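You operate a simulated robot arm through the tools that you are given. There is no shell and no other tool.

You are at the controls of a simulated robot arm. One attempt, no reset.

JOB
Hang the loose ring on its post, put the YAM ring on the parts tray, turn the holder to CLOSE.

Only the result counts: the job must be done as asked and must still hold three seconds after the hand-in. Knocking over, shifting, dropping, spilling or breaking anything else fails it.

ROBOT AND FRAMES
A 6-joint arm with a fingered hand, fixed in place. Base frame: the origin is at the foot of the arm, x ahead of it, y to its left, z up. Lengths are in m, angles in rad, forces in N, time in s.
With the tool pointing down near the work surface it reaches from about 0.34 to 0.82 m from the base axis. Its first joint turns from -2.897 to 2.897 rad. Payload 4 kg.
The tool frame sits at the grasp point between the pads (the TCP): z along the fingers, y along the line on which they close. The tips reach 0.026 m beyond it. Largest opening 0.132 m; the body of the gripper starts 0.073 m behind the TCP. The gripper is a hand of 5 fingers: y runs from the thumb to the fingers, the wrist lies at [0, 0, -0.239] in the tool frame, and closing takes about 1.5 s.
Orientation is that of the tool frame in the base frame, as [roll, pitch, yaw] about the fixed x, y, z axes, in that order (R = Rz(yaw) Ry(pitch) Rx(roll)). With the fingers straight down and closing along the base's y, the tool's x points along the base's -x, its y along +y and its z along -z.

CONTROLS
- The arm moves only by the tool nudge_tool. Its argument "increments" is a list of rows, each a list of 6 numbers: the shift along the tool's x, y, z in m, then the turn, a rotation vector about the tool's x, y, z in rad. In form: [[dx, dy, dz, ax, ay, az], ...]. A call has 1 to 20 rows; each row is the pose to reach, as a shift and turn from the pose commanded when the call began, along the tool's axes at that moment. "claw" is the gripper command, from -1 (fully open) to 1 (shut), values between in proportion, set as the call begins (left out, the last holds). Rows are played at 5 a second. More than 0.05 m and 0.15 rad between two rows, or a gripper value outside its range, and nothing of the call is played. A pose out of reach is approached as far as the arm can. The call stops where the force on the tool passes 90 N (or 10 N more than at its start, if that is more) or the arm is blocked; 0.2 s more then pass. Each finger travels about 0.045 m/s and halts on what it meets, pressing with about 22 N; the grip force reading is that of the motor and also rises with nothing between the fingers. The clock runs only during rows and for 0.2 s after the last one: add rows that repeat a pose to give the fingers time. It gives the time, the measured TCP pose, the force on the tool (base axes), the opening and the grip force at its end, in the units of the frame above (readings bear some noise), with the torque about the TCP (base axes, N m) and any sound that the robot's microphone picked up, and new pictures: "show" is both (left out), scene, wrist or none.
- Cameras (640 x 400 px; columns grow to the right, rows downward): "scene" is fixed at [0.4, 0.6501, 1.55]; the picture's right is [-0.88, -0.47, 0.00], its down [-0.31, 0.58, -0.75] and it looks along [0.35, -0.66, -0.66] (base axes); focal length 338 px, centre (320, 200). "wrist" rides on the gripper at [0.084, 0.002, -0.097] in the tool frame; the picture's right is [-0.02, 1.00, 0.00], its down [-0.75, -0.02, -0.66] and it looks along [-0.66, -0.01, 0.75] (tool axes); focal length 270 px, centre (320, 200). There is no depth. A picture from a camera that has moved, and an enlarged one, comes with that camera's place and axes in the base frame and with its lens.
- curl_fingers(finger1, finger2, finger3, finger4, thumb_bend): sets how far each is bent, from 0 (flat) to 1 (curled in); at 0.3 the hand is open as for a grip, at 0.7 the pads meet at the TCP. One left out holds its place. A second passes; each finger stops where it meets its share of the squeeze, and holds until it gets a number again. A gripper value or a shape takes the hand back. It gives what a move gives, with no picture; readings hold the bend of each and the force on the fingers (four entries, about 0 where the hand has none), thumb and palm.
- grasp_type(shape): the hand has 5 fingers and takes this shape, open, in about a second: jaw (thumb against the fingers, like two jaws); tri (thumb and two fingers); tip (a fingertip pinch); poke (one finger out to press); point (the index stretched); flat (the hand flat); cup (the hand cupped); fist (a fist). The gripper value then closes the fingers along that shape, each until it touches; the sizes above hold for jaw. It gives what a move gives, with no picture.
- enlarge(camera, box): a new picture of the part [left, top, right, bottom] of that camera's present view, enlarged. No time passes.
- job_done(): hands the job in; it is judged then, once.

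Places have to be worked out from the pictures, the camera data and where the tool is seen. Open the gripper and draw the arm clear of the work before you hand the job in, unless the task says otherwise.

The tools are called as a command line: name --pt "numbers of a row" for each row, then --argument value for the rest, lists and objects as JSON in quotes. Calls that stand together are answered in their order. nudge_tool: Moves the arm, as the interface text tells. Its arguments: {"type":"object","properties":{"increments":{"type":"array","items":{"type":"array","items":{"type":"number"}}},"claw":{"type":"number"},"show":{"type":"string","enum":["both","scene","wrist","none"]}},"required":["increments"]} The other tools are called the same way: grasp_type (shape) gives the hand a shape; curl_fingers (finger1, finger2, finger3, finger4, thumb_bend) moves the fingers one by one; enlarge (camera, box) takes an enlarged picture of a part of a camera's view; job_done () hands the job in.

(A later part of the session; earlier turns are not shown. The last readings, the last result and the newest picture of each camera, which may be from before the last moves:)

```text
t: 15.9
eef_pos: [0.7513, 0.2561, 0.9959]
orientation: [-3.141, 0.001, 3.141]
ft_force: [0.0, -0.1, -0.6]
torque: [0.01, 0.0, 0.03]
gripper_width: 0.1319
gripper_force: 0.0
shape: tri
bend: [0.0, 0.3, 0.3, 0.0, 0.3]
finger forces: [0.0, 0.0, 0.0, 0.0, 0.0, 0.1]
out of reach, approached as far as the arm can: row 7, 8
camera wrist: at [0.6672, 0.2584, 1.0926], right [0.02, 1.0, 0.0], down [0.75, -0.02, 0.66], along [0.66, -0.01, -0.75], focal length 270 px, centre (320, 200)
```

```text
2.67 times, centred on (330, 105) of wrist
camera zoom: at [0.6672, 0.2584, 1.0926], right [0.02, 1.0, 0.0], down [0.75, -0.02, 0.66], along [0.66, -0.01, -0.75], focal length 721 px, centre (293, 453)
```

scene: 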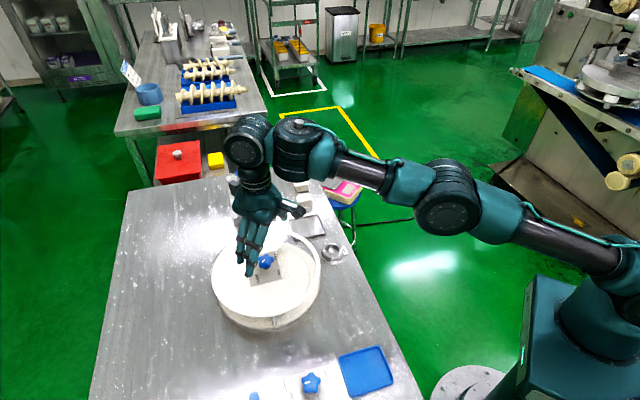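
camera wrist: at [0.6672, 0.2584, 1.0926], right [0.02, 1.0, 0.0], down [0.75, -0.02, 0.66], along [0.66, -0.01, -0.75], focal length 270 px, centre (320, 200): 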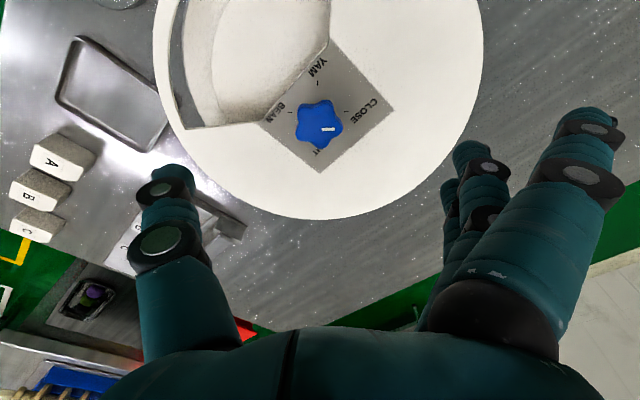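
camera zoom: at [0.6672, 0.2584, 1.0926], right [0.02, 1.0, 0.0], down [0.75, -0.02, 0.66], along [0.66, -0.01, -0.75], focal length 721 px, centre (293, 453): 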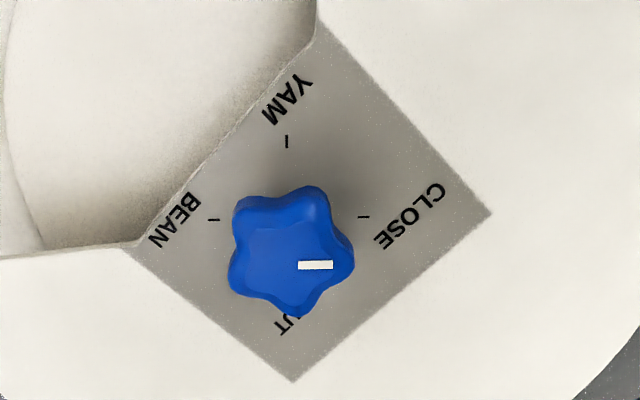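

The mark points squarely at CLOSE (+y), knob radius ≈0.02, axis at ≈(0.761, 0.256). I'll turn the open hand +72° (so the thumb falls in a valley and the -90° turn stays centred in the wrist range) while lowering slightly.

nudge_tool --pt "-0.001 -0.001 0.01 0 0 -0.14" --pt "-0.002 -0.001 0.02 0 0 -0.28" --pt "-0.003 -0.002 0.03 0 0 -0.42" --pt "-0.003 -0.002 0.04 0 0 -0.56" --pt "-0.003 -0.002 0.04 0 0 -0.7" --pt "-0.003 -0.002 0.04 0 0 -0.84" --pt "-0.003 -0.002 0.04 0 0 -0.98" --pt "-0.003 -0.002 0.04 0 0 -1.12" --pt "-0.003 -0.002 0.04 0 0 -1.257" --pt "-0.003 -0.002 0.04 0 0 -1.257" --show "both"

```text
t: 18.1
eef_pos: [0.7534, 0.2535, 0.9558]
orientation: [3.141, 0.001, -1.883]
ft_force: [-0.6, 0.0, 0.0]
torque: [0.02, 0.01, 0.0]
gripper_width: 0.1318
gripper_force: 0.2
shape: tri
bend: [0.0, 0.3, 0.3, 0.0, 0.3]
finger forces: [0.0, 0.1, 0.1, 0.0, 0.0, 0.0]
camera wrist: at [0.7268, 0.1741, 1.0529], right [-0.95, 0.33, 0.0], down [0.25, 0.71, 0.66], along [0.21, 0.62, -0.75], focal length 270 px, centre (320, 200)
```

scene: 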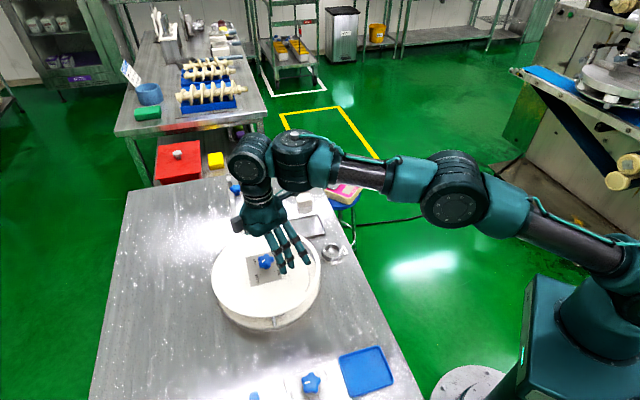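
wrist: 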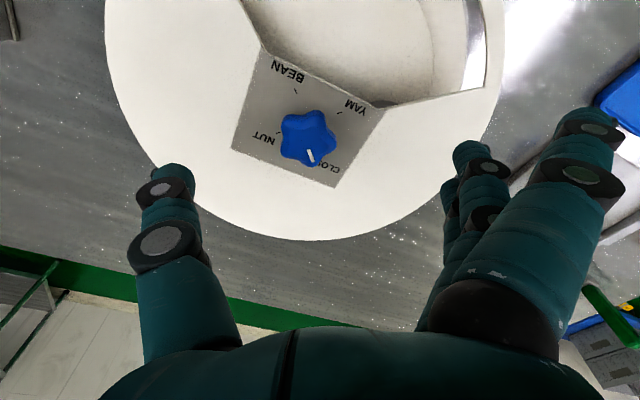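

enlarge --camera "wrist" --box '[230, 60, 390, 200]'

```text
2.86 times, centred on (310, 130) of wrist
camera zoom: at [0.7268, 0.1741, 1.0529], right [-0.95, 0.33, 0.0], down [0.25, 0.71, 0.66], along [0.21, 0.62, -0.75], focal length 772 px, centre (349, 400)
```

zoom: 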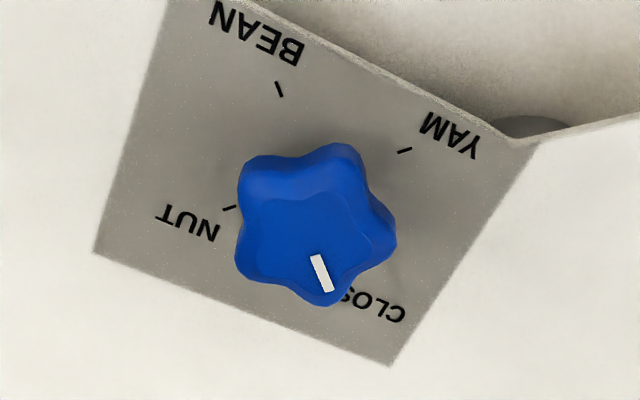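

Two views agree on the knob axis at about (0.762, 0.254). I shift over it and descend to TCP z≈0.902 (tips a few mm above the cover).

nudge_tool --pt "-0.0027 -0.0084 0.0 0 0 0" --pt "-0.0027 -0.0084 0.015 0 0 0" --pt "-0.0027 -0.0084 0.03 0 0 0" --pt "-0.0027 -0.0084 0.043 0 0 0" --pt "-0.0027 -0.0084 0.053 0 0 0" --pt "-0.0027 -0.0084 0.053 0 0 0" --show "both"

```text
t: 19.5
eef_pos: [0.7629, 0.2532, 0.902]
orientation: [3.141, 0.0, -1.885]
ft_force: [0.3, -0.1, -1.3]
torque: [-0.01, -0.01, 0.01]
gripper_width: 0.1318
gripper_force: 0.0
shape: tri
bend: [0.0, 0.3, 0.3, 0.0, 0.3]
finger forces: [0.0, 0.0, 0.0, 0.0, 0.0, 0.1]
camera wrist: at [0.7351, 0.1735, 0.9989], right [-0.94, 0.33, 0.0], down [0.25, 0.71, 0.66], along [0.22, 0.62, -0.75], focal length 270 px, centre (320, 200)
```

scene: 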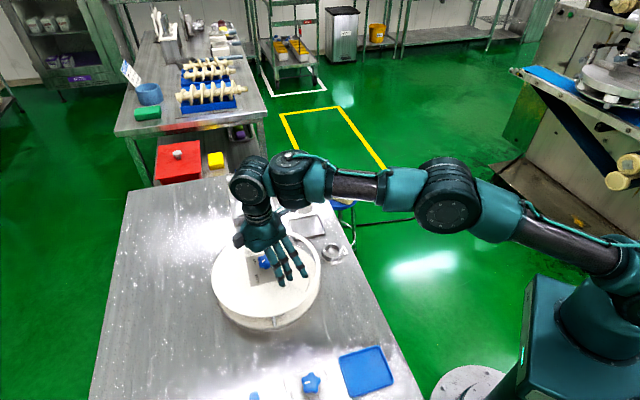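
wrist: 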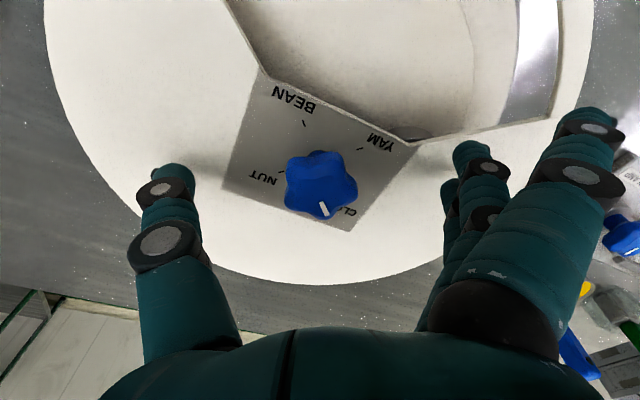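

The knob sits centred between thumb and fingers with no contact. I close the hand on it.

nudge_tool --pt "0 0 0 0 0 0" --pt "0 0 0 0 0 0" --pt "0 0 0 0 0 0" --pt "0 0 0 0 0 0" --pt "0 0 0 0 0 0" --pt "0 0 0 0 0 0" --pt "0 0 0 0 0 0" --pt "0 0 0 0 0 0" --claw 1 --show "wrist"

```text
t: 21.3
eef_pos: [0.7624, 0.2526, 0.9028]
orientation: [-3.141, 0.0, -1.883]
ft_force: [-1.0, -1.5, -1.6]
torque: [-0.01, 0.05, 0.02]
gripper_width: 0.0278
gripper_force: 22.0
shape: tri
bend: [0.23, 0.73, 0.73, 0.23, 0.7]
finger forces: [0.0, 10.1, 10.2, 0.0, 19.1, 0.1]
camera wrist: at [0.7351, 0.1734, 0.9987], right [-0.94, 0.33, 0.0], down [0.25, 0.71, 0.66], along [0.22, 0.62, -0.75], focal length 270 px, centre (320, 200)
```

wrist: 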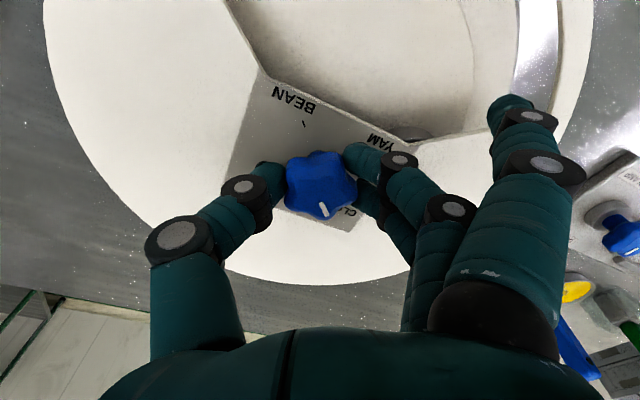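

Firm hold on the knob (10/10/19 N). I turn it a first 0.3 rad clockwise (from above) as a test.

nudge_tool --pt "0 0 0 0 0 0.1" --pt "0 0 0 0 0 0.2" --pt "0 0 0 0 0 0.3" --pt "0 0 0 0 0 0.3" --show "wrist"

```text
t: 22.3
eef_pos: [0.7625, 0.2526, 0.9018]
orientation: [3.141, -0.002, -2.184]
ft_force: [-4.6, -0.2, -9.5]
torque: [0.03, 0.13, -0.01]
gripper_width: 0.0277
gripper_force: 22.2
shape: tri
bend: [0.26, 0.73, 0.73, 0.26, 0.7]
finger forces: [0.1, 11.1, 10.9, 0.1, 18.0, 0.0]
camera wrist: at [0.7127, 0.1855, 0.9993], right [-0.8, 0.59, 0.0], down [0.45, 0.61, 0.66], along [0.39, 0.53, -0.75], focal length 270 px, centre (320, 200)
```

wrist: 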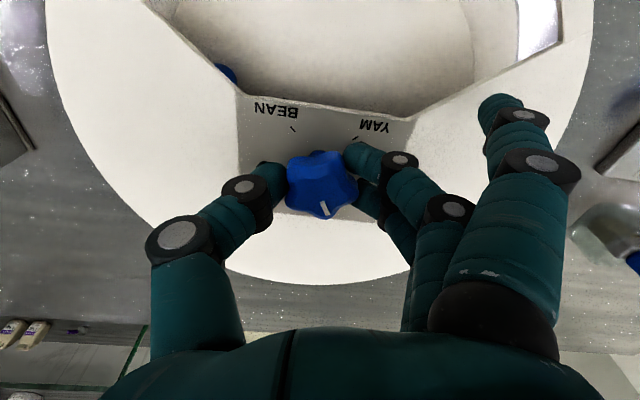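

The knob turns with the hand and the blue NUT post is coming into the window. I continue to the full 90°.

nudge_tool --pt "0 0 0 0 0 0.12" --pt "0 0 0 0 0 0.24" --pt "0 0 0 0 0 0.36" --pt "0 0 0 0 0 0.48" --pt "0 0 0 0 0 0.6" --pt "0 0 0 0 0 0.72" --pt "0 0 0 0 0 0.84" --pt "0 0 0 0 0 0.96" --pt "0 0 0 0 0 1.08" --pt "0 0 0 0 0 1.18" --pt "0 0 0 0 0 1.27" --pt "0 0 0 0 0 1.27" --show "both"

```text
t: 24.9
eef_pos: [0.7626, 0.2524, 0.9033]
orientation: [3.141, -0.001, 2.828]
ft_force: [-15.6, 15.3, -10.1]
torque: [0.48, 0.23, 0.03]
gripper_width: 0.027
gripper_force: 22.0
shape: tri
bend: [0.26, 0.72, 0.73, 0.26, 0.7]
finger forces: [0.1, 16.8, 11.2, 0.0, 16.7, 0.1]
camera wrist: at [0.6828, 0.2815, 0.9996], right [0.33, 0.94, 0.0], down [0.71, -0.25, 0.66], along [0.62, -0.22, -0.75], focal length 270 px, centre (320, 200)
```

scene: 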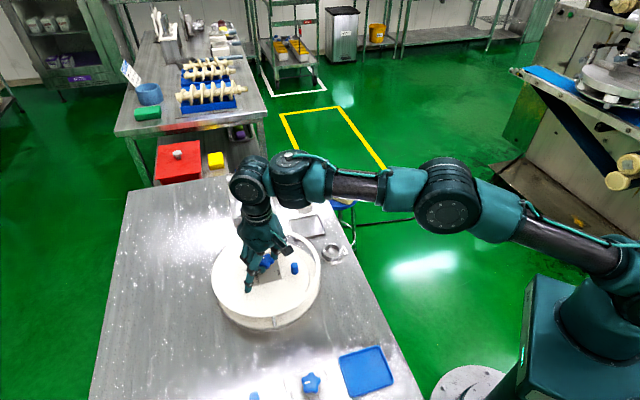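
wrist: 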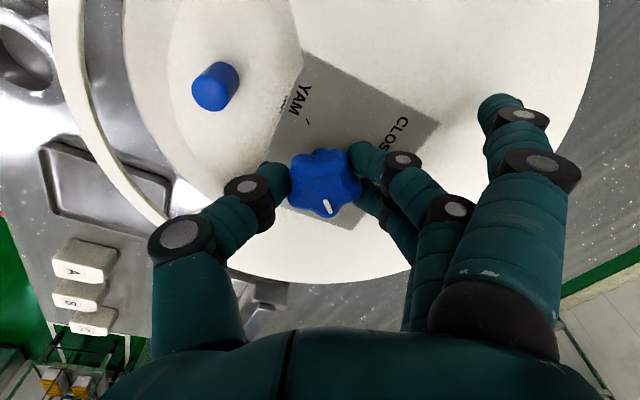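

The blue NUT post is now in the window. I zoom to check the mark against the NUT tick.

enlarge --camera "wrist" --box '[180, 40, 400, 240]'

enlarge --camera "scene" --box '[220, 230, 330, 320]'

```text
2.00 times, centred on (290, 140) of wrist
camera zoom: at [0.6828, 0.2815, 0.9996], right [0.33, 0.94, 0.0], down [0.71, -0.25, 0.66], along [0.62, -0.22, -0.75], focal length 541 px, centre (380, 320)
```

zoom: 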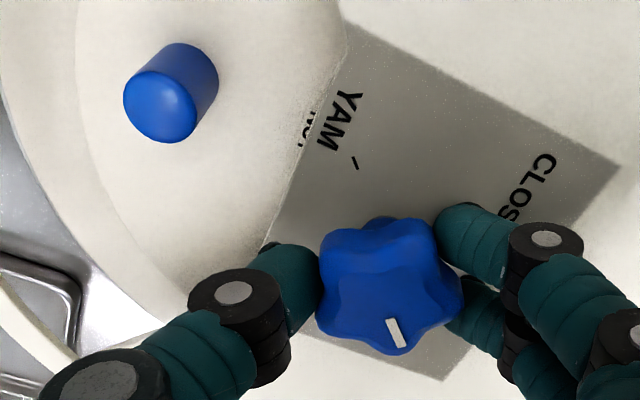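

```text
4.44 times, centred on (275, 275) of scene
camera zoom: at [0.4, 0.6501, 1.55], right [-0.88, -0.47, 0.0], down [-0.31, 0.58, -0.75], along [0.35, -0.66, -0.66], focal length 1505 px, centre (520, -133)
```

zoom: 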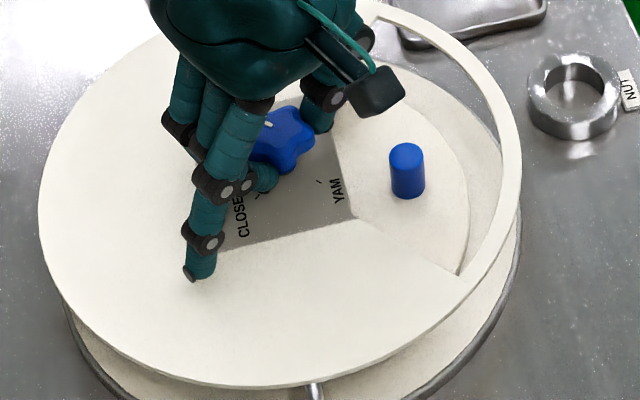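

The mark now points along +x at NUT (≈-1° off), and the post (~Ø0.0215, ~0.036 tall) stands in the window near (0.712, 0.206). I release the knob and rise.

nudge_tool --pt "0 0 0 0 0 0" --pt "0 0 0 0 0 0" --pt "0 0 0 0 0 0" --pt "0 0 0 0 0 0" --pt "0 0 0 0 0 0" --pt "0 0 0 0 0 0" --pt "0 0 0 0 0 0" --claw -1 --show "wrist"

```text
t: 26.5
eef_pos: [0.7622, 0.2527, 0.9035]
orientation: [3.14, 0.0, 2.827]
ft_force: [-0.2, -0.4, 0.5]
torque: [-0.01, -0.01, -0.03]
gripper_width: 0.1318
gripper_force: 0.1
shape: tri
bend: [0.0, 0.3, 0.3, 0.0, 0.3]
finger forces: [0.0, 0.0, 0.1, 0.1, 0.1, 0.0]
camera wrist: at [0.6832, 0.2806, 0.9997], right [0.33, 0.94, 0.0], down [0.71, -0.25, 0.66], along [0.62, -0.22, -0.75], focal length 270 px, centre (320, 200)
```

wrist: 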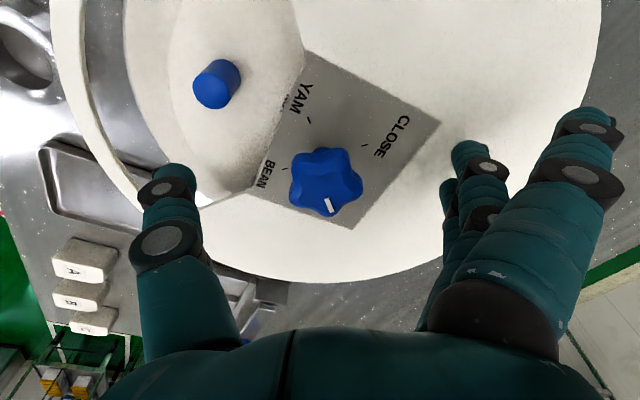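

The knob holds its place. I rise, move over the post and turn the hand so its x axis points to 230° (camera on the outer/robot side) to view the post and window.

nudge_tool --pt "0 0 -0.03 0 0 0" --pt "0 0 -0.06 0 0 0" --pt "0.006 -0.01 -0.07 0 0 -0.14" --pt "0.011 -0.02 -0.07 0 0 -0.28" --pt "0.016 -0.03 -0.07 0 0 -0.42" --pt "0.022 -0.04 -0.07 0 0 -0.56" --pt "0.028 -0.05 -0.07 0 0 -0.7" --pt "0.033 -0.06 -0.07 0 0 -0.84" --pt "0.033 -0.06 -0.07 0 0 -0.98" --pt "0.033 -0.06 -0.07 0 0 -1.1" --pt "0.033 -0.06 -0.07 0 0 -1.187" --pt "0.033 -0.06 -0.07 0 0 -1.187" --show "both"

```text
t: 29.1
eef_pos: [0.7129, 0.2073, 0.9725]
orientation: [3.141, 0.0, -2.268]
ft_force: [0.2, -0.2, 0.2]
torque: [0.02, -0.04, -0.03]
gripper_width: 0.132
gripper_force: 0.1
shape: tri
bend: [0.0, 0.3, 0.3, 0.0, 0.3]
finger forces: [0.0, 0.0, 0.0, 0.1, 0.0, 0.0]
camera wrist: at [0.6579, 0.1427, 1.0701], right [-0.75, 0.66, 0.0], down [0.49, 0.57, 0.66], along [0.43, 0.5, -0.75], focal length 270 px, centre (320, 200)
```

scene: 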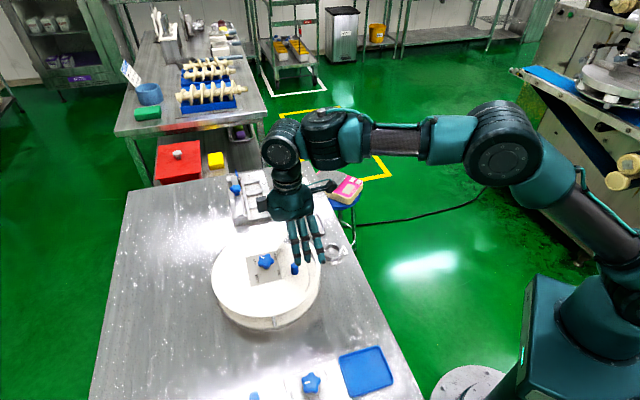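
wrist: 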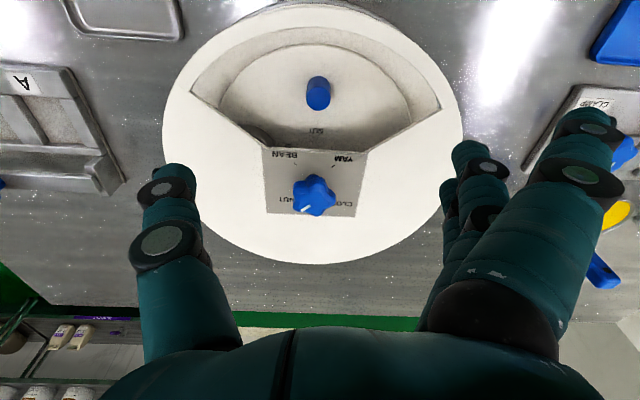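

enlarge --camera "wrist" --box '[160, 0, 470, 220]'

enlarge --camera "wrist" --box '[260, 50, 380, 160]'

enlarge --camera "scene" --box '[205, 225, 330, 335]'

```text
1.82 times, centred on (315, 110) of wrist
camera zoom: at [0.6579, 0.1427, 1.0701], right [-0.75, 0.66, 0.0], down [0.49, 0.57, 0.66], along [0.43, 0.5, -0.75], focal length 491 px, centre (329, 364)
```

zoom: 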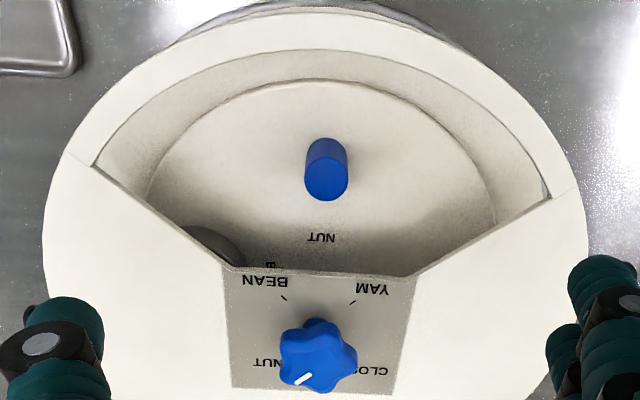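

```text
3.64 times, centred on (320, 105) of wrist
camera zoom: at [0.6579, 0.1427, 1.0701], right [-0.75, 0.66, 0.0], down [0.49, 0.57, 0.66], along [0.43, 0.5, -0.75], focal length 983 px, centre (320, 546)
```

zoom: 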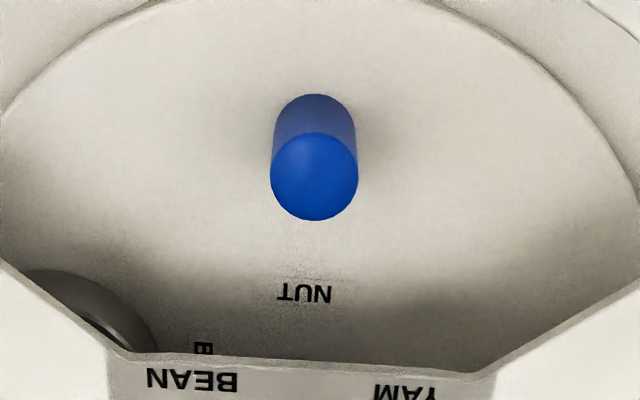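

```text
3.64 times, centred on (268, 280) of scene
camera zoom: at [0.4, 0.6501, 1.55], right [-0.88, -0.47, 0.0], down [-0.31, 0.58, -0.75], along [0.35, -0.66, -0.66], focal length 1231 px, centre (511, -91)
```

zoom: 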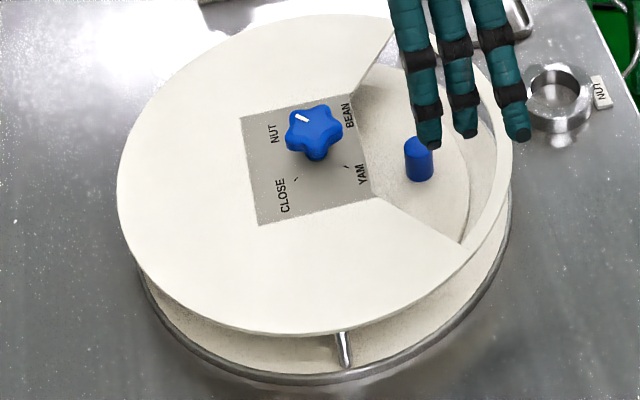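

Clear view now: NUT post at ≈(0.7115, 0.2055), carousel floor ≈0.82, post top ≈0.851; the BEAN ring sits in the next sector. To fit the window I'll keep finger 1 curled and grip the ring with fingers 2–3 and thumb, partly pre-closed because the tray edge lies only ~7 cm from the ring.

curl_fingers --finger1 1.0 --finger2 0.5 --finger3 0.5 --finger4 0.0 --thumb_bend 0.5

nudge_tool --pt "0.03 -0.008 0.0 0 0 -0.02" --pt "0.06 -0.016 0.0 0 0 -0.04" --pt "0.09 -0.024 0.01 0 0 -0.06" --pt "0.11 -0.03 0.02 0 0 -0.07" --pt "0.125 -0.033 0.03 0 0 -0.07" --pt "0.125 -0.033 0.04 0 0 -0.07" --pt "0.125 -0.033 0.04 0 0 -0.07" --show "both"

```text
t: 30.1
eef_pos: [0.7121, 0.2064, 0.9734]
orientation: [3.141, 0.001, -2.269]
ft_force: [-0.2, -1.2, 0.4]
torque: [0.02, 0.05, 0.01]
gripper_width: 0.0528
gripper_force: 0.0
shape: fingers
bend: [1.0, 0.5, 0.5, 0.0, 0.5]
finger forces: [0.1, 0.0, 0.0, 0.1, 0.1, 0.0]
```

```text
t: 31.7
eef_pos: [0.659, 0.0894, 0.9336]
orientation: [-3.14, 0.001, -2.196]
ft_force: [-0.1, -0.8, 0.7]
torque: [0.0, 0.03, 0.01]
gripper_width: 0.0526
gripper_force: 0.1
shape: fingers
bend: [1.0, 0.5, 0.5, 0.0, 0.5]
finger forces: [0.1, 0.0, 0.1, 0.0, 0.0, 0.0]
camera wrist: at [0.6072, 0.0223, 1.0305], right [-0.8, 0.6, 0.0], down [0.45, 0.6, 0.66], along [0.4, 0.53, -0.75], focal length 270 px, centre (320, 200)
```

scene: 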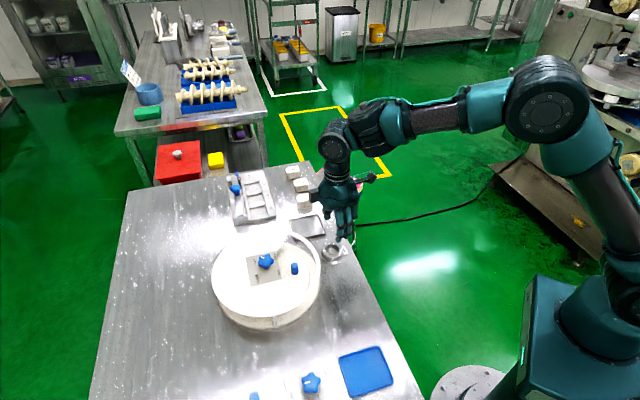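
wrist: 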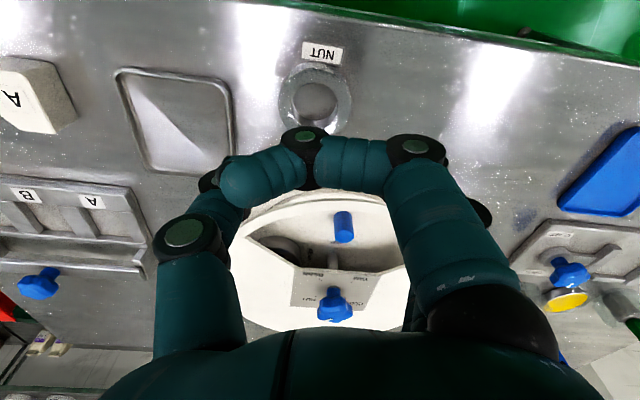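

enlarge --camera "wrist" --box '[260, 30, 380, 140]'

enlarge --camera "scene" --box '[290, 150, 390, 270]'

```text
3.64 times, centred on (320, 85) of wrist
camera zoom: at [0.6072, 0.0223, 1.0305], right [-0.8, 0.6, 0.0], down [0.45, 0.6, 0.66], along [0.4, 0.53, -0.75], focal length 983 px, centre (320, 618)
```

zoom: 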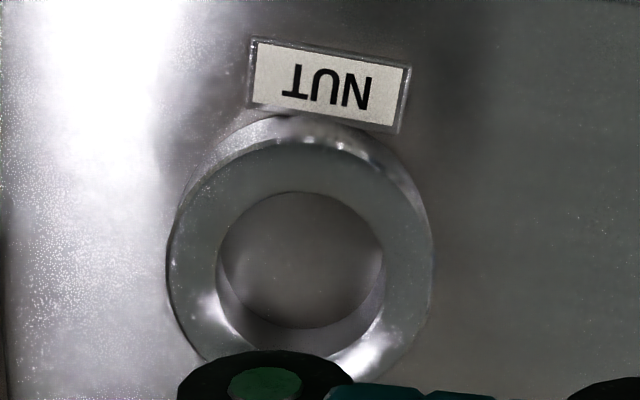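

```text
3.33 times, centred on (340, 210) of scene
camera zoom: at [0.4, 0.6501, 1.55], right [-0.88, -0.47, 0.0], down [-0.31, 0.58, -0.75], along [0.35, -0.66, -0.66], focal length 1128 px, centre (253, 167)
```

zoom: 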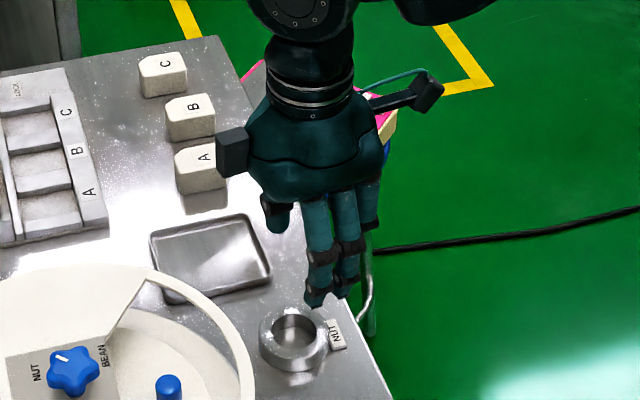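

The ring's centre is ~4 mm to the thumb side of my tool axis, and the tag lies toward 226° as wanted. I narrow the fingers a little, shift 4 mm, and descend to TCP z≈0.842.

curl_fingers --finger1 1.0 --finger2 0.54 --finger3 0.54 --thumb_bend 0.54

nudge_tool --pt "-0.001 -0.004 0.02 0 0 0" --pt "-0.001 -0.004 0.045 0 0 0" --pt "-0.001 -0.004 0.065 0 0 0" --pt "-0.001 -0.004 0.08 0 0 0" --pt "-0.001 -0.004 0.0916 0 0 0" --pt "-0.001 -0.004 0.0916 0 0 0" --show "both"

enlarge --camera "scene" --box '[290, 190, 370, 280]'

```text
t: 32.7
eef_pos: [0.6588, 0.089, 0.9333]
orientation: [-3.141, 0.0, -2.198]
ft_force: [0.4, 0.2, 0.3]
torque: [-0.02, -0.02, 0.01]
gripper_width: 0.0506
gripper_force: 0.0
shape: fingers
bend: [1.0, 0.54, 0.54, 0.0, 0.54]
finger forces: [0.0, 0.1, 0.0, 0.0, 0.0, 0.0]
```

```text
t: 34.1
eef_pos: [0.6618, 0.089, 0.8422]
orientation: [3.141, 0.0, -2.198]
ft_force: [1.3, -0.8, 0.0]
torque: [-0.01, -0.03, 0.0]
gripper_width: 0.0508
gripper_force: 1.6
shape: fingers
bend: [1.0, 0.54, 0.54, 0.0, 0.54]
finger forces: [0.1, 0.7, 0.0, 0.0, 1.7, 0.0]
camera wrist: at [0.6115, 0.0215, 0.938], right [-0.8, 0.6, 0.0], down [0.45, 0.6, 0.66], along [0.4, 0.52, -0.75], focal length 270 px, centre (320, 200)
```

scene: 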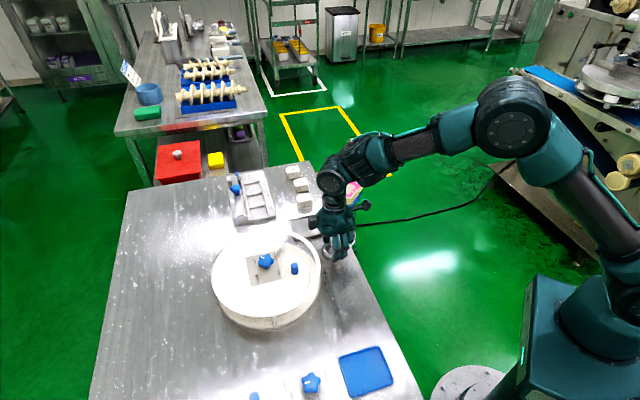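
wrist: 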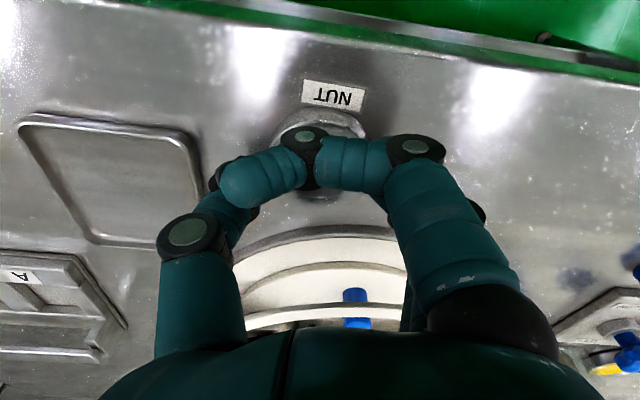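

```text
4.44 times, centred on (330, 235) of scene
camera zoom: at [0.4, 0.6501, 1.55], right [-0.88, -0.47, 0.0], down [-0.31, 0.58, -0.75], along [0.35, -0.66, -0.66], focal length 1505 px, centre (276, 44)
```

zoom: 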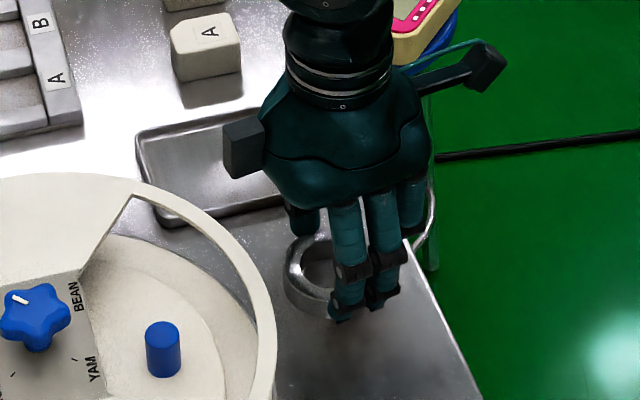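

Light contact readings (f2 0.7 N, thumb 1.7 N) suggest the fingertips already bracket the ring closely. I close fingers 2–3 and thumb on it.

curl_fingers --finger1 1.0 --finger2 0.8 --finger3 0.8 --thumb_bend 0.8

enlarge --camera "scene" --box '[290, 190, 370, 280]'

enlarge --camera "wrist" --box '[200, 60, 460, 240]'

```text
t: 35.1
eef_pos: [0.6629, 0.0884, 0.8414]
orientation: [3.14, -0.001, -2.199]
ft_force: [0.6, -1.1, 0.8]
torque: [0.05, 0.06, 0.03]
gripper_width: 0.0465
gripper_force: 19.3
shape: fingers
bend: [1.0, 0.52, 0.52, 0.0, 0.65]
finger forces: [0.0, 8.9, 10.3, 0.0, 19.7, 0.0]
```

```text
4.44 times, centred on (330, 235) of scene
camera zoom: at [0.4, 0.6501, 1.55], right [-0.88, -0.47, 0.0], down [-0.31, 0.58, -0.75], along [0.35, -0.66, -0.66], focal length 1505 px, centre (276, 44)
```

zoom: 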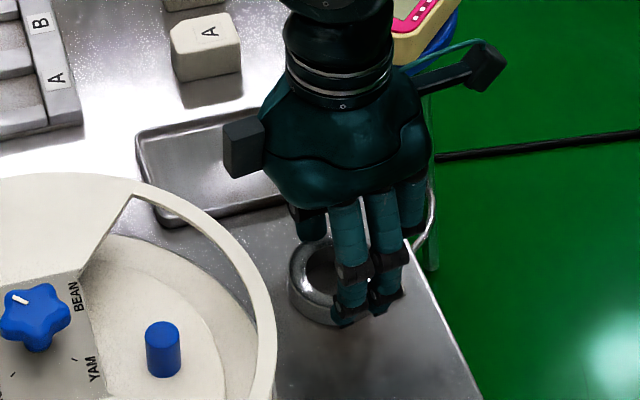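

```text
2.22 times, centred on (330, 150) of wrist
camera zoom: at [0.6114, 0.0215, 0.9382], right [-0.8, 0.6, 0.0], down [0.45, 0.6, 0.66], along [0.4, 0.52, -0.75], focal length 601 px, centre (298, 311)
```

zoom: 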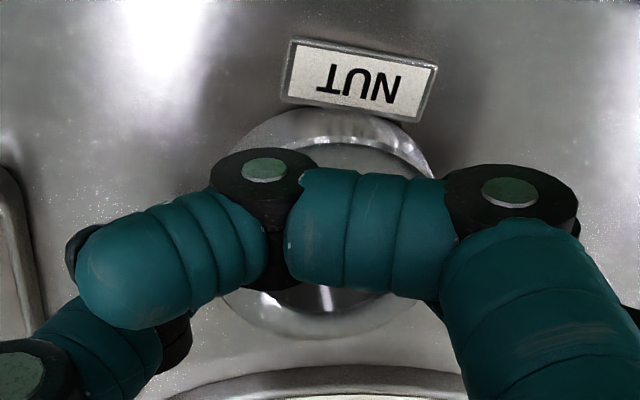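

The ring is held (9/10/20 N), offset ≈8 mm toward the fingers. I lift a little to check that it comes along.

nudge_tool --pt "0 0 -0.005 0 0 0" --pt "0 0 -0.01 0 0 0" --pt "0 0 -0.015 0 0 0" --pt "0 0 -0.015 0 0 0" --show "both"

enlarge --camera "scene" --box '[290, 190, 370, 280]'

enlarge --camera "wrist" --box '[200, 60, 460, 240]'

```text
t: 36.1
eef_pos: [0.6624, 0.0885, 0.8564]
orientation: [3.141, 0.0, -2.198]
ft_force: [0.0, -1.1, -0.8]
torque: [0.02, 0.03, 0.0]
gripper_width: 0.0463
gripper_force: 18.8
shape: fingers
bend: [1.0, 0.51, 0.52, 0.0, 0.65]
finger forces: [0.0, 8.6, 10.4, 0.1, 18.8, 0.1]
camera wrist: at [0.6117, 0.0205, 0.9532], right [-0.8, 0.6, 0.0], down [0.45, 0.6, 0.66], along [0.4, 0.52, -0.75], focal length 270 px, centre (320, 200)
```

scene: 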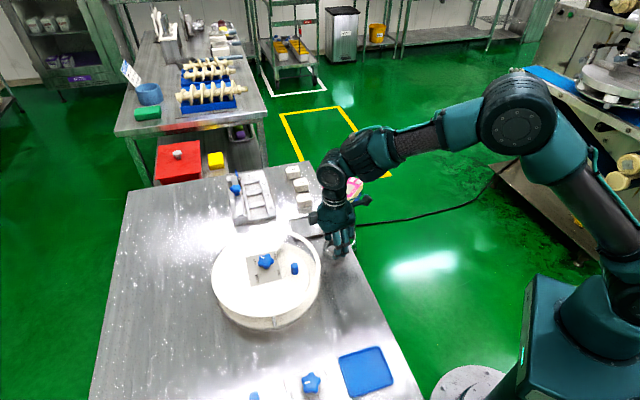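
wrist: 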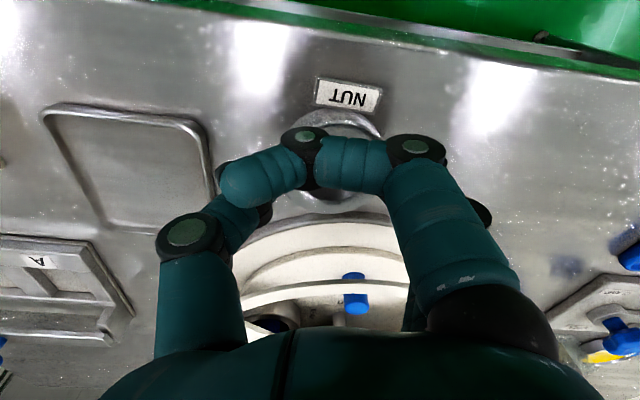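

```text
4.44 times, centred on (330, 235) of scene
camera zoom: at [0.4, 0.6501, 1.55], right [-0.88, -0.47, 0.0], down [-0.31, 0.58, -0.75], along [0.35, -0.66, -0.66], focal length 1505 px, centre (276, 44)
```

zoom: 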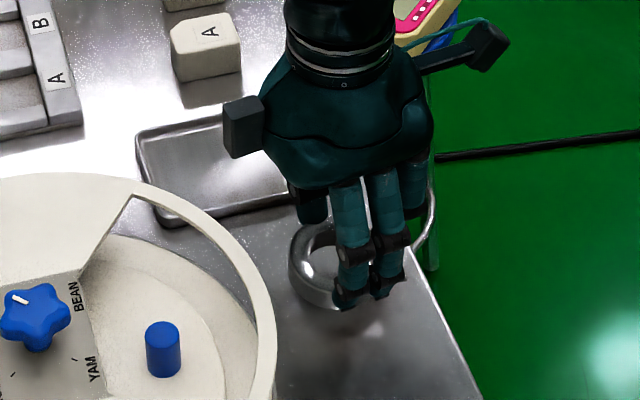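

```text
2.22 times, centred on (330, 150) of wrist
camera zoom: at [0.6117, 0.0205, 0.9532], right [-0.8, 0.6, 0.0], down [0.45, 0.6, 0.66], along [0.4, 0.52, -0.75], focal length 601 px, centre (298, 311)
```

zoom: 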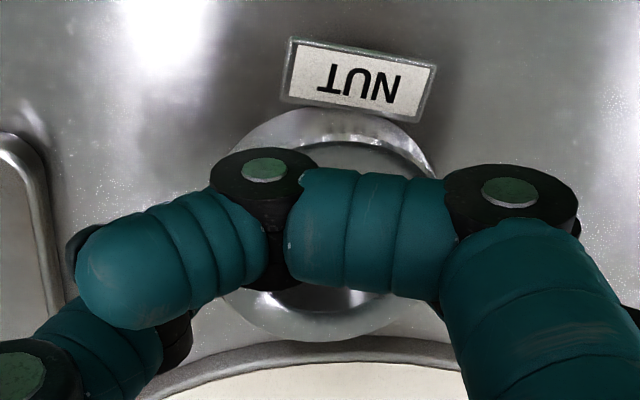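

The ring hangs level in the grip, its centre ≈(+1, +7) mm from the TCP in tool x/y. I lift to TCP z≈0.947 and carry it over the NUT post, keeping clear of the cover.

nudge_tool --pt "0 0 -0.025 0 0 0" --pt "0 0 -0.05 0 0 0" --pt "0 0 -0.075 0 0 0" --pt "0 0 -0.09 0 0 0" --pt "-0.025 0.004 -0.09 0 0 0.01" --pt "-0.05 0.008 -0.09 0 0 0.03" --pt "-0.075 0.012 -0.09 0 0 0.05" --pt "-0.1 0.016 -0.09 0 0 0.06" --pt "-0.1263 0.0213 -0.09 0 0 0.07" --pt "-0.1263 0.0213 -0.09 0 0 0.07" --pt "-0.1263 0.0213 -0.09 0 0 0.07" --show "both"

enlarge --camera "scene" --box '[230, 160, 340, 290]'

enlarge --camera "wrist" --box '[160, 40, 480, 240]'

```text
t: 38.5
eef_pos: [0.7196, 0.2023, 0.9479]
orientation: [3.141, -0.001, -2.266]
ft_force: [0.5, 0.7, -1.5]
torque: [0.0, -0.01, 0.02]
gripper_width: 0.0464
gripper_force: 18.7
shape: fingers
bend: [1.0, 0.51, 0.52, 0.0, 0.65]
finger forces: [0.0, 8.6, 10.4, 0.0, 18.8, 0.1]
camera wrist: at [0.6644, 0.1386, 1.0439], right [-0.75, 0.66, 0.0], down [0.5, 0.57, 0.66], along [0.43, 0.5, -0.75], focal length 270 px, centre (320, 200)
```

scene: 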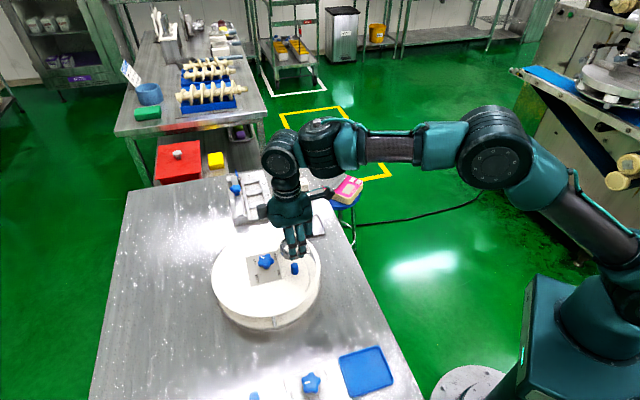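
wrist: 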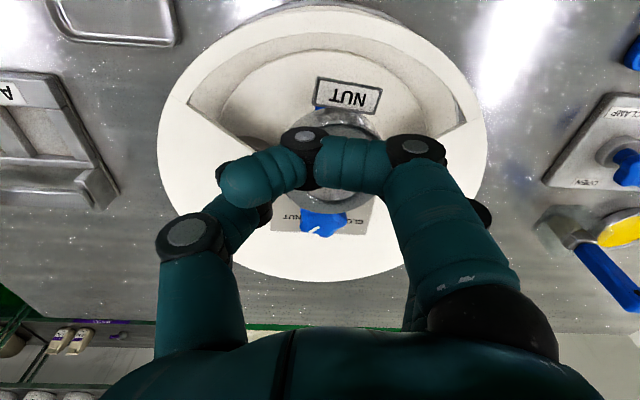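

```text
3.08 times, centred on (285, 225) of scene
camera zoom: at [0.4, 0.6501, 1.55], right [-0.88, -0.47, 0.0], down [-0.31, 0.58, -0.75], along [0.35, -0.66, -0.66], focal length 1042 px, centre (428, 123)
```

zoom: 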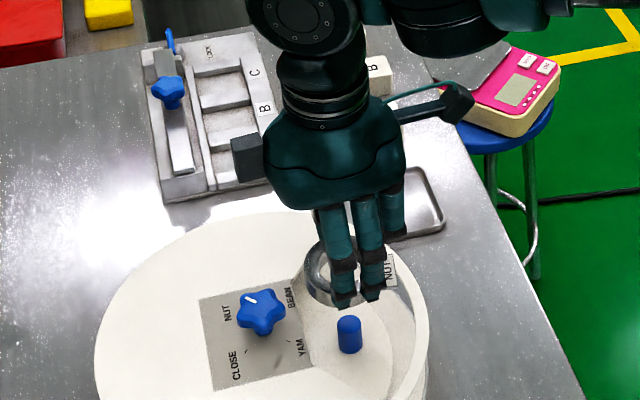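

```text
2.00 times, centred on (320, 140) of wrist
camera zoom: at [0.6644, 0.1386, 1.0439], right [-0.75, 0.66, 0.0], down [0.5, 0.57, 0.66], along [0.43, 0.5, -0.75], focal length 541 px, centre (320, 320)
```

zoom: 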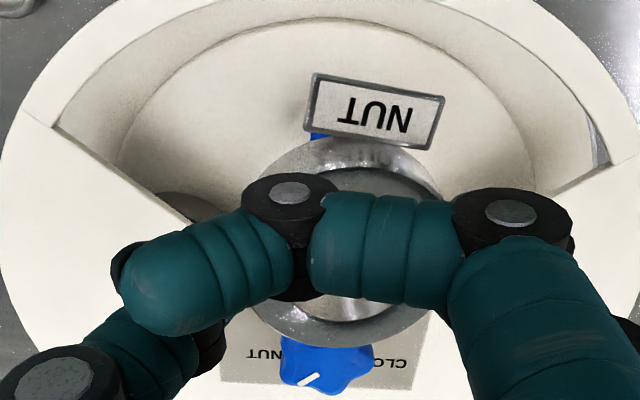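

Projection checks place the ring centre within ~2–4 mm of the post axis (8 mm slack). I lower until the ring bottom is about at the post top, then check.

nudge_tool --pt "0 0 0.02 0 0 0" --pt "0 0 0.04 0 0 0" --pt "0 0 0.055 0 0 0" --pt "0 0 0.065 0 0 0" --pt "0 0 0.065 0 0 0" --show "both"

enlarge --camera "scene" --box '[250, 200, 340, 290]'

enlarge --camera "wrist" --box '[160, 0, 480, 240]'

```text
t: 39.7
eef_pos: [0.7186, 0.2021, 0.8826]
orientation: [3.142, 0.001, -2.267]
ft_force: [-0.1, -0.3, -1.7]
torque: [-0.03, 0.01, -0.03]
gripper_width: 0.0459
gripper_force: 18.5
shape: fingers
bend: [1.0, 0.51, 0.52, 0.0, 0.65]
finger forces: [0.0, 8.7, 10.4, 0.1, 18.7, 0.0]
camera wrist: at [0.6637, 0.1379, 0.9788], right [-0.75, 0.66, 0.0], down [0.5, 0.57, 0.66], along [0.43, 0.5, -0.75], focal length 270 px, centre (320, 200)
```

scene: 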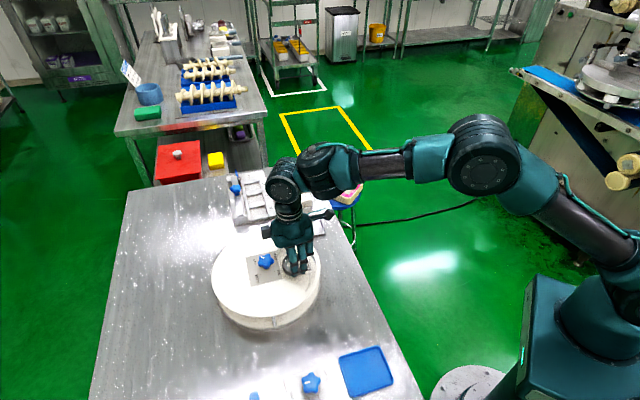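
wrist: 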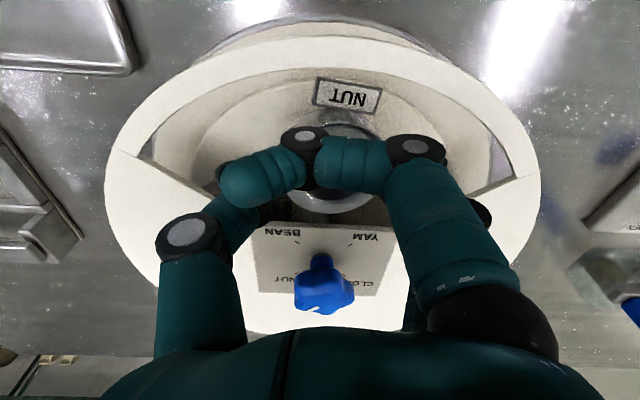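

```text
4.44 times, centred on (295, 245) of scene
camera zoom: at [0.4, 0.6501, 1.55], right [-0.88, -0.47, 0.0], down [-0.31, 0.58, -0.75], along [0.35, -0.66, -0.66], focal length 1505 px, centre (431, 0)
```

zoom: 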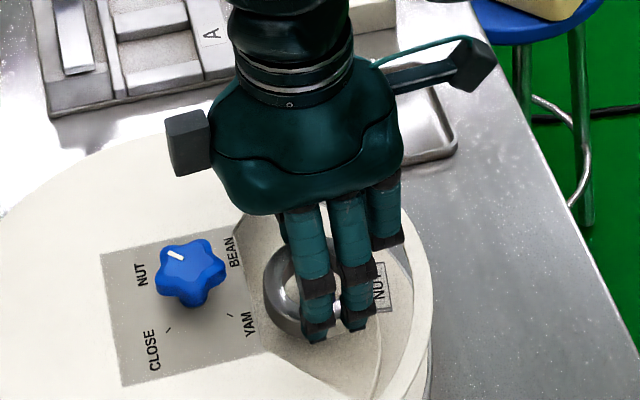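

```text
1.67 times, centred on (320, 120) of wrist
camera zoom: at [0.6637, 0.1379, 0.9788], right [-0.75, 0.66, 0.0], down [0.5, 0.57, 0.66], along [0.43, 0.5, -0.75], focal length 450 px, centre (320, 333)
```

zoom: 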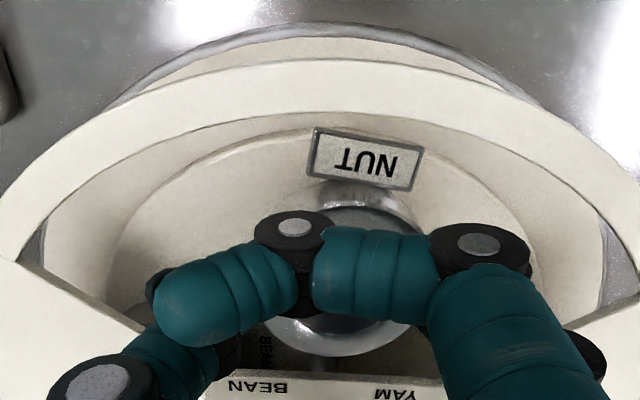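

No contact yet. I continue down in small steps, watching force.

nudge_tool --pt "0 0 0.003 0 0 0" --pt "0 0 0.006 0 0 0" --pt "0 0 0.006 0 0 0" --show "none"

nudge_tool --pt "0 0 0.003 0 0 0" --pt "0 0 0.006 0 0 0" --pt "0 0 0.006 0 0 0" --show "both"

enlarge --camera "scene" --box '[250, 200, 340, 290]'

enlarge --camera "wrist" --box '[160, 40, 480, 240]'

```text
t: 40.5
eef_pos: [0.7196, 0.2019, 0.8769]
orientation: [-3.141, -0.001, -2.267]
ft_force: [-0.1, -0.3, -1.4]
torque: [-0.01, -0.02, 0.01]
gripper_width: 0.0462
gripper_force: 18.6
shape: fingers
bend: [1.0, 0.51, 0.52, 0.0, 0.65]
finger forces: [0.0, 8.6, 10.4, 0.0, 18.6, 0.0]
```

```text
t: 41.3
eef_pos: [0.718, 0.2021, 0.8714]
orientation: [3.141, 0.0, -2.266]
ft_force: [1.9, -0.8, 0.9]
torque: [0.25, 0.13, -0.11]
gripper_width: 0.0461
gripper_force: 20.6
shape: fingers
bend: [1.0, 0.51, 0.52, 0.0, 0.65]
finger forces: [0.1, 8.6, 10.4, 2.3, 18.7, 0.0]
camera wrist: at [0.6632, 0.1388, 0.9669], right [-0.75, 0.66, 0.0], down [0.49, 0.57, 0.66], along [0.43, 0.5, -0.75], focal length 270 px, centre (320, 200)
```

scene: 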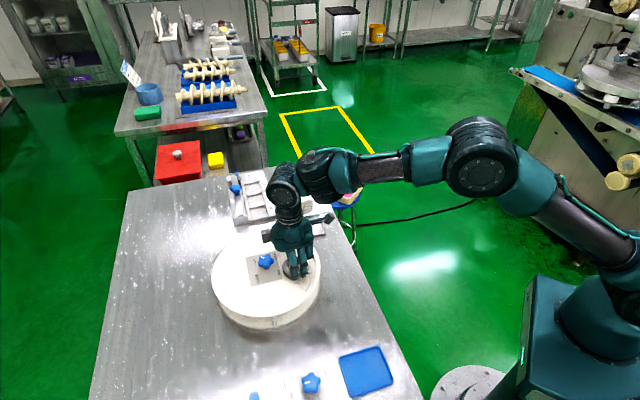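
wrist: 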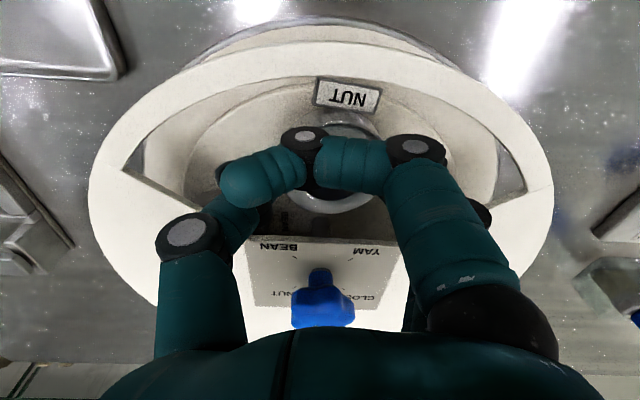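

```text
4.44 times, centred on (295, 245) of scene
camera zoom: at [0.4, 0.6501, 1.55], right [-0.88, -0.47, 0.0], down [-0.31, 0.58, -0.75], along [0.35, -0.66, -0.66], focal length 1505 px, centre (431, 0)
```

zoom: 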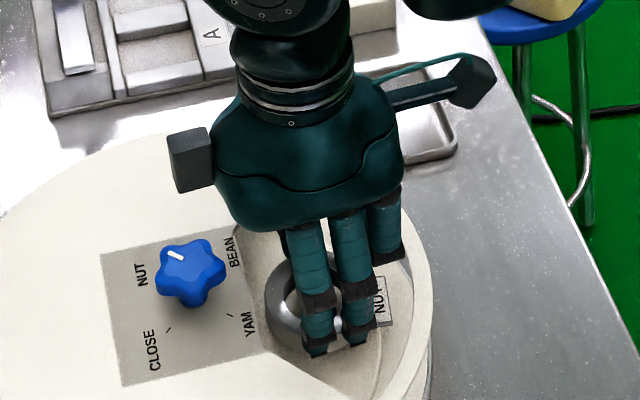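

```text
2.00 times, centred on (320, 140) of wrist
camera zoom: at [0.6632, 0.1388, 0.9669], right [-0.75, 0.66, 0.0], down [0.49, 0.57, 0.66], along [0.43, 0.5, -0.75], focal length 541 px, centre (320, 320)
```

zoom: 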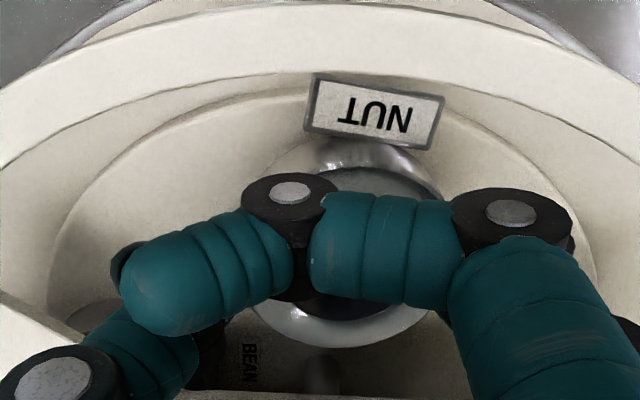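

The fourth force entry (2.3 N) and the torque match an undrawn finger 4, lying flat and touching the cover at its tip. The ring bottom is already ≈12 mm below the post top, so I'll release here, opening only a little to stay inside the window.

curl_fingers --finger1 1.0 --finger2 0.47 --finger3 0.47 --thumb_bend 0.57

enlarge --camera "scene" --box '[250, 200, 340, 290]'

enlarge --camera "wrist" --box '[160, 40, 480, 240]'

```text
t: 42.3
eef_pos: [0.7175, 0.2026, 0.8704]
orientation: [3.141, -0.001, -2.268]
ft_force: [1.1, -0.5, 3.3]
torque: [0.23, 0.16, -0.11]
gripper_width: 0.0493
gripper_force: 0.8
shape: fingers
bend: [1.0, 0.47, 0.47, 0.0, 0.56]
finger forces: [0.0, 0.0, 0.0, 2.4, 0.0, 0.0]
```

```text
4.44 times, centred on (295, 245) of scene
camera zoom: at [0.4, 0.6501, 1.55], right [-0.88, -0.47, 0.0], down [-0.31, 0.58, -0.75], along [0.35, -0.66, -0.66], focal length 1505 px, centre (431, 0)
```

zoom: 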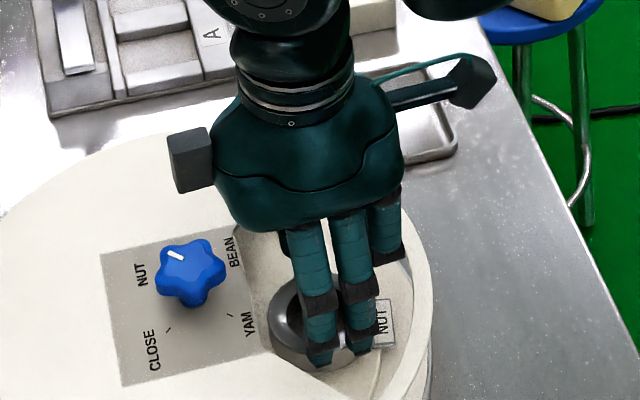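

```text
2.00 times, centred on (320, 140) of wrist
camera zoom: at [0.6631, 0.1388, 0.9668], right [-0.75, 0.66, 0.0], down [0.49, 0.57, 0.66], along [0.43, 0.5, -0.75], focal length 541 px, centre (320, 320)
```

zoom: 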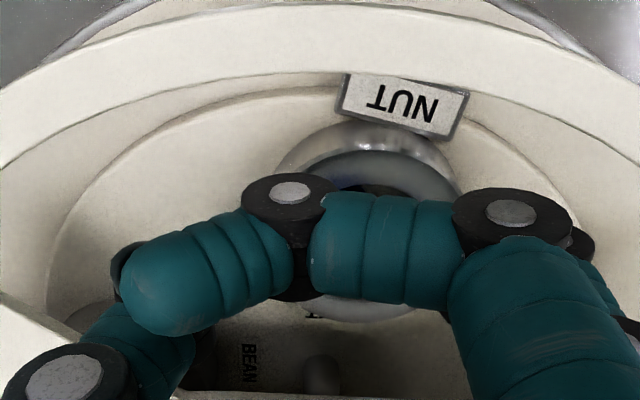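

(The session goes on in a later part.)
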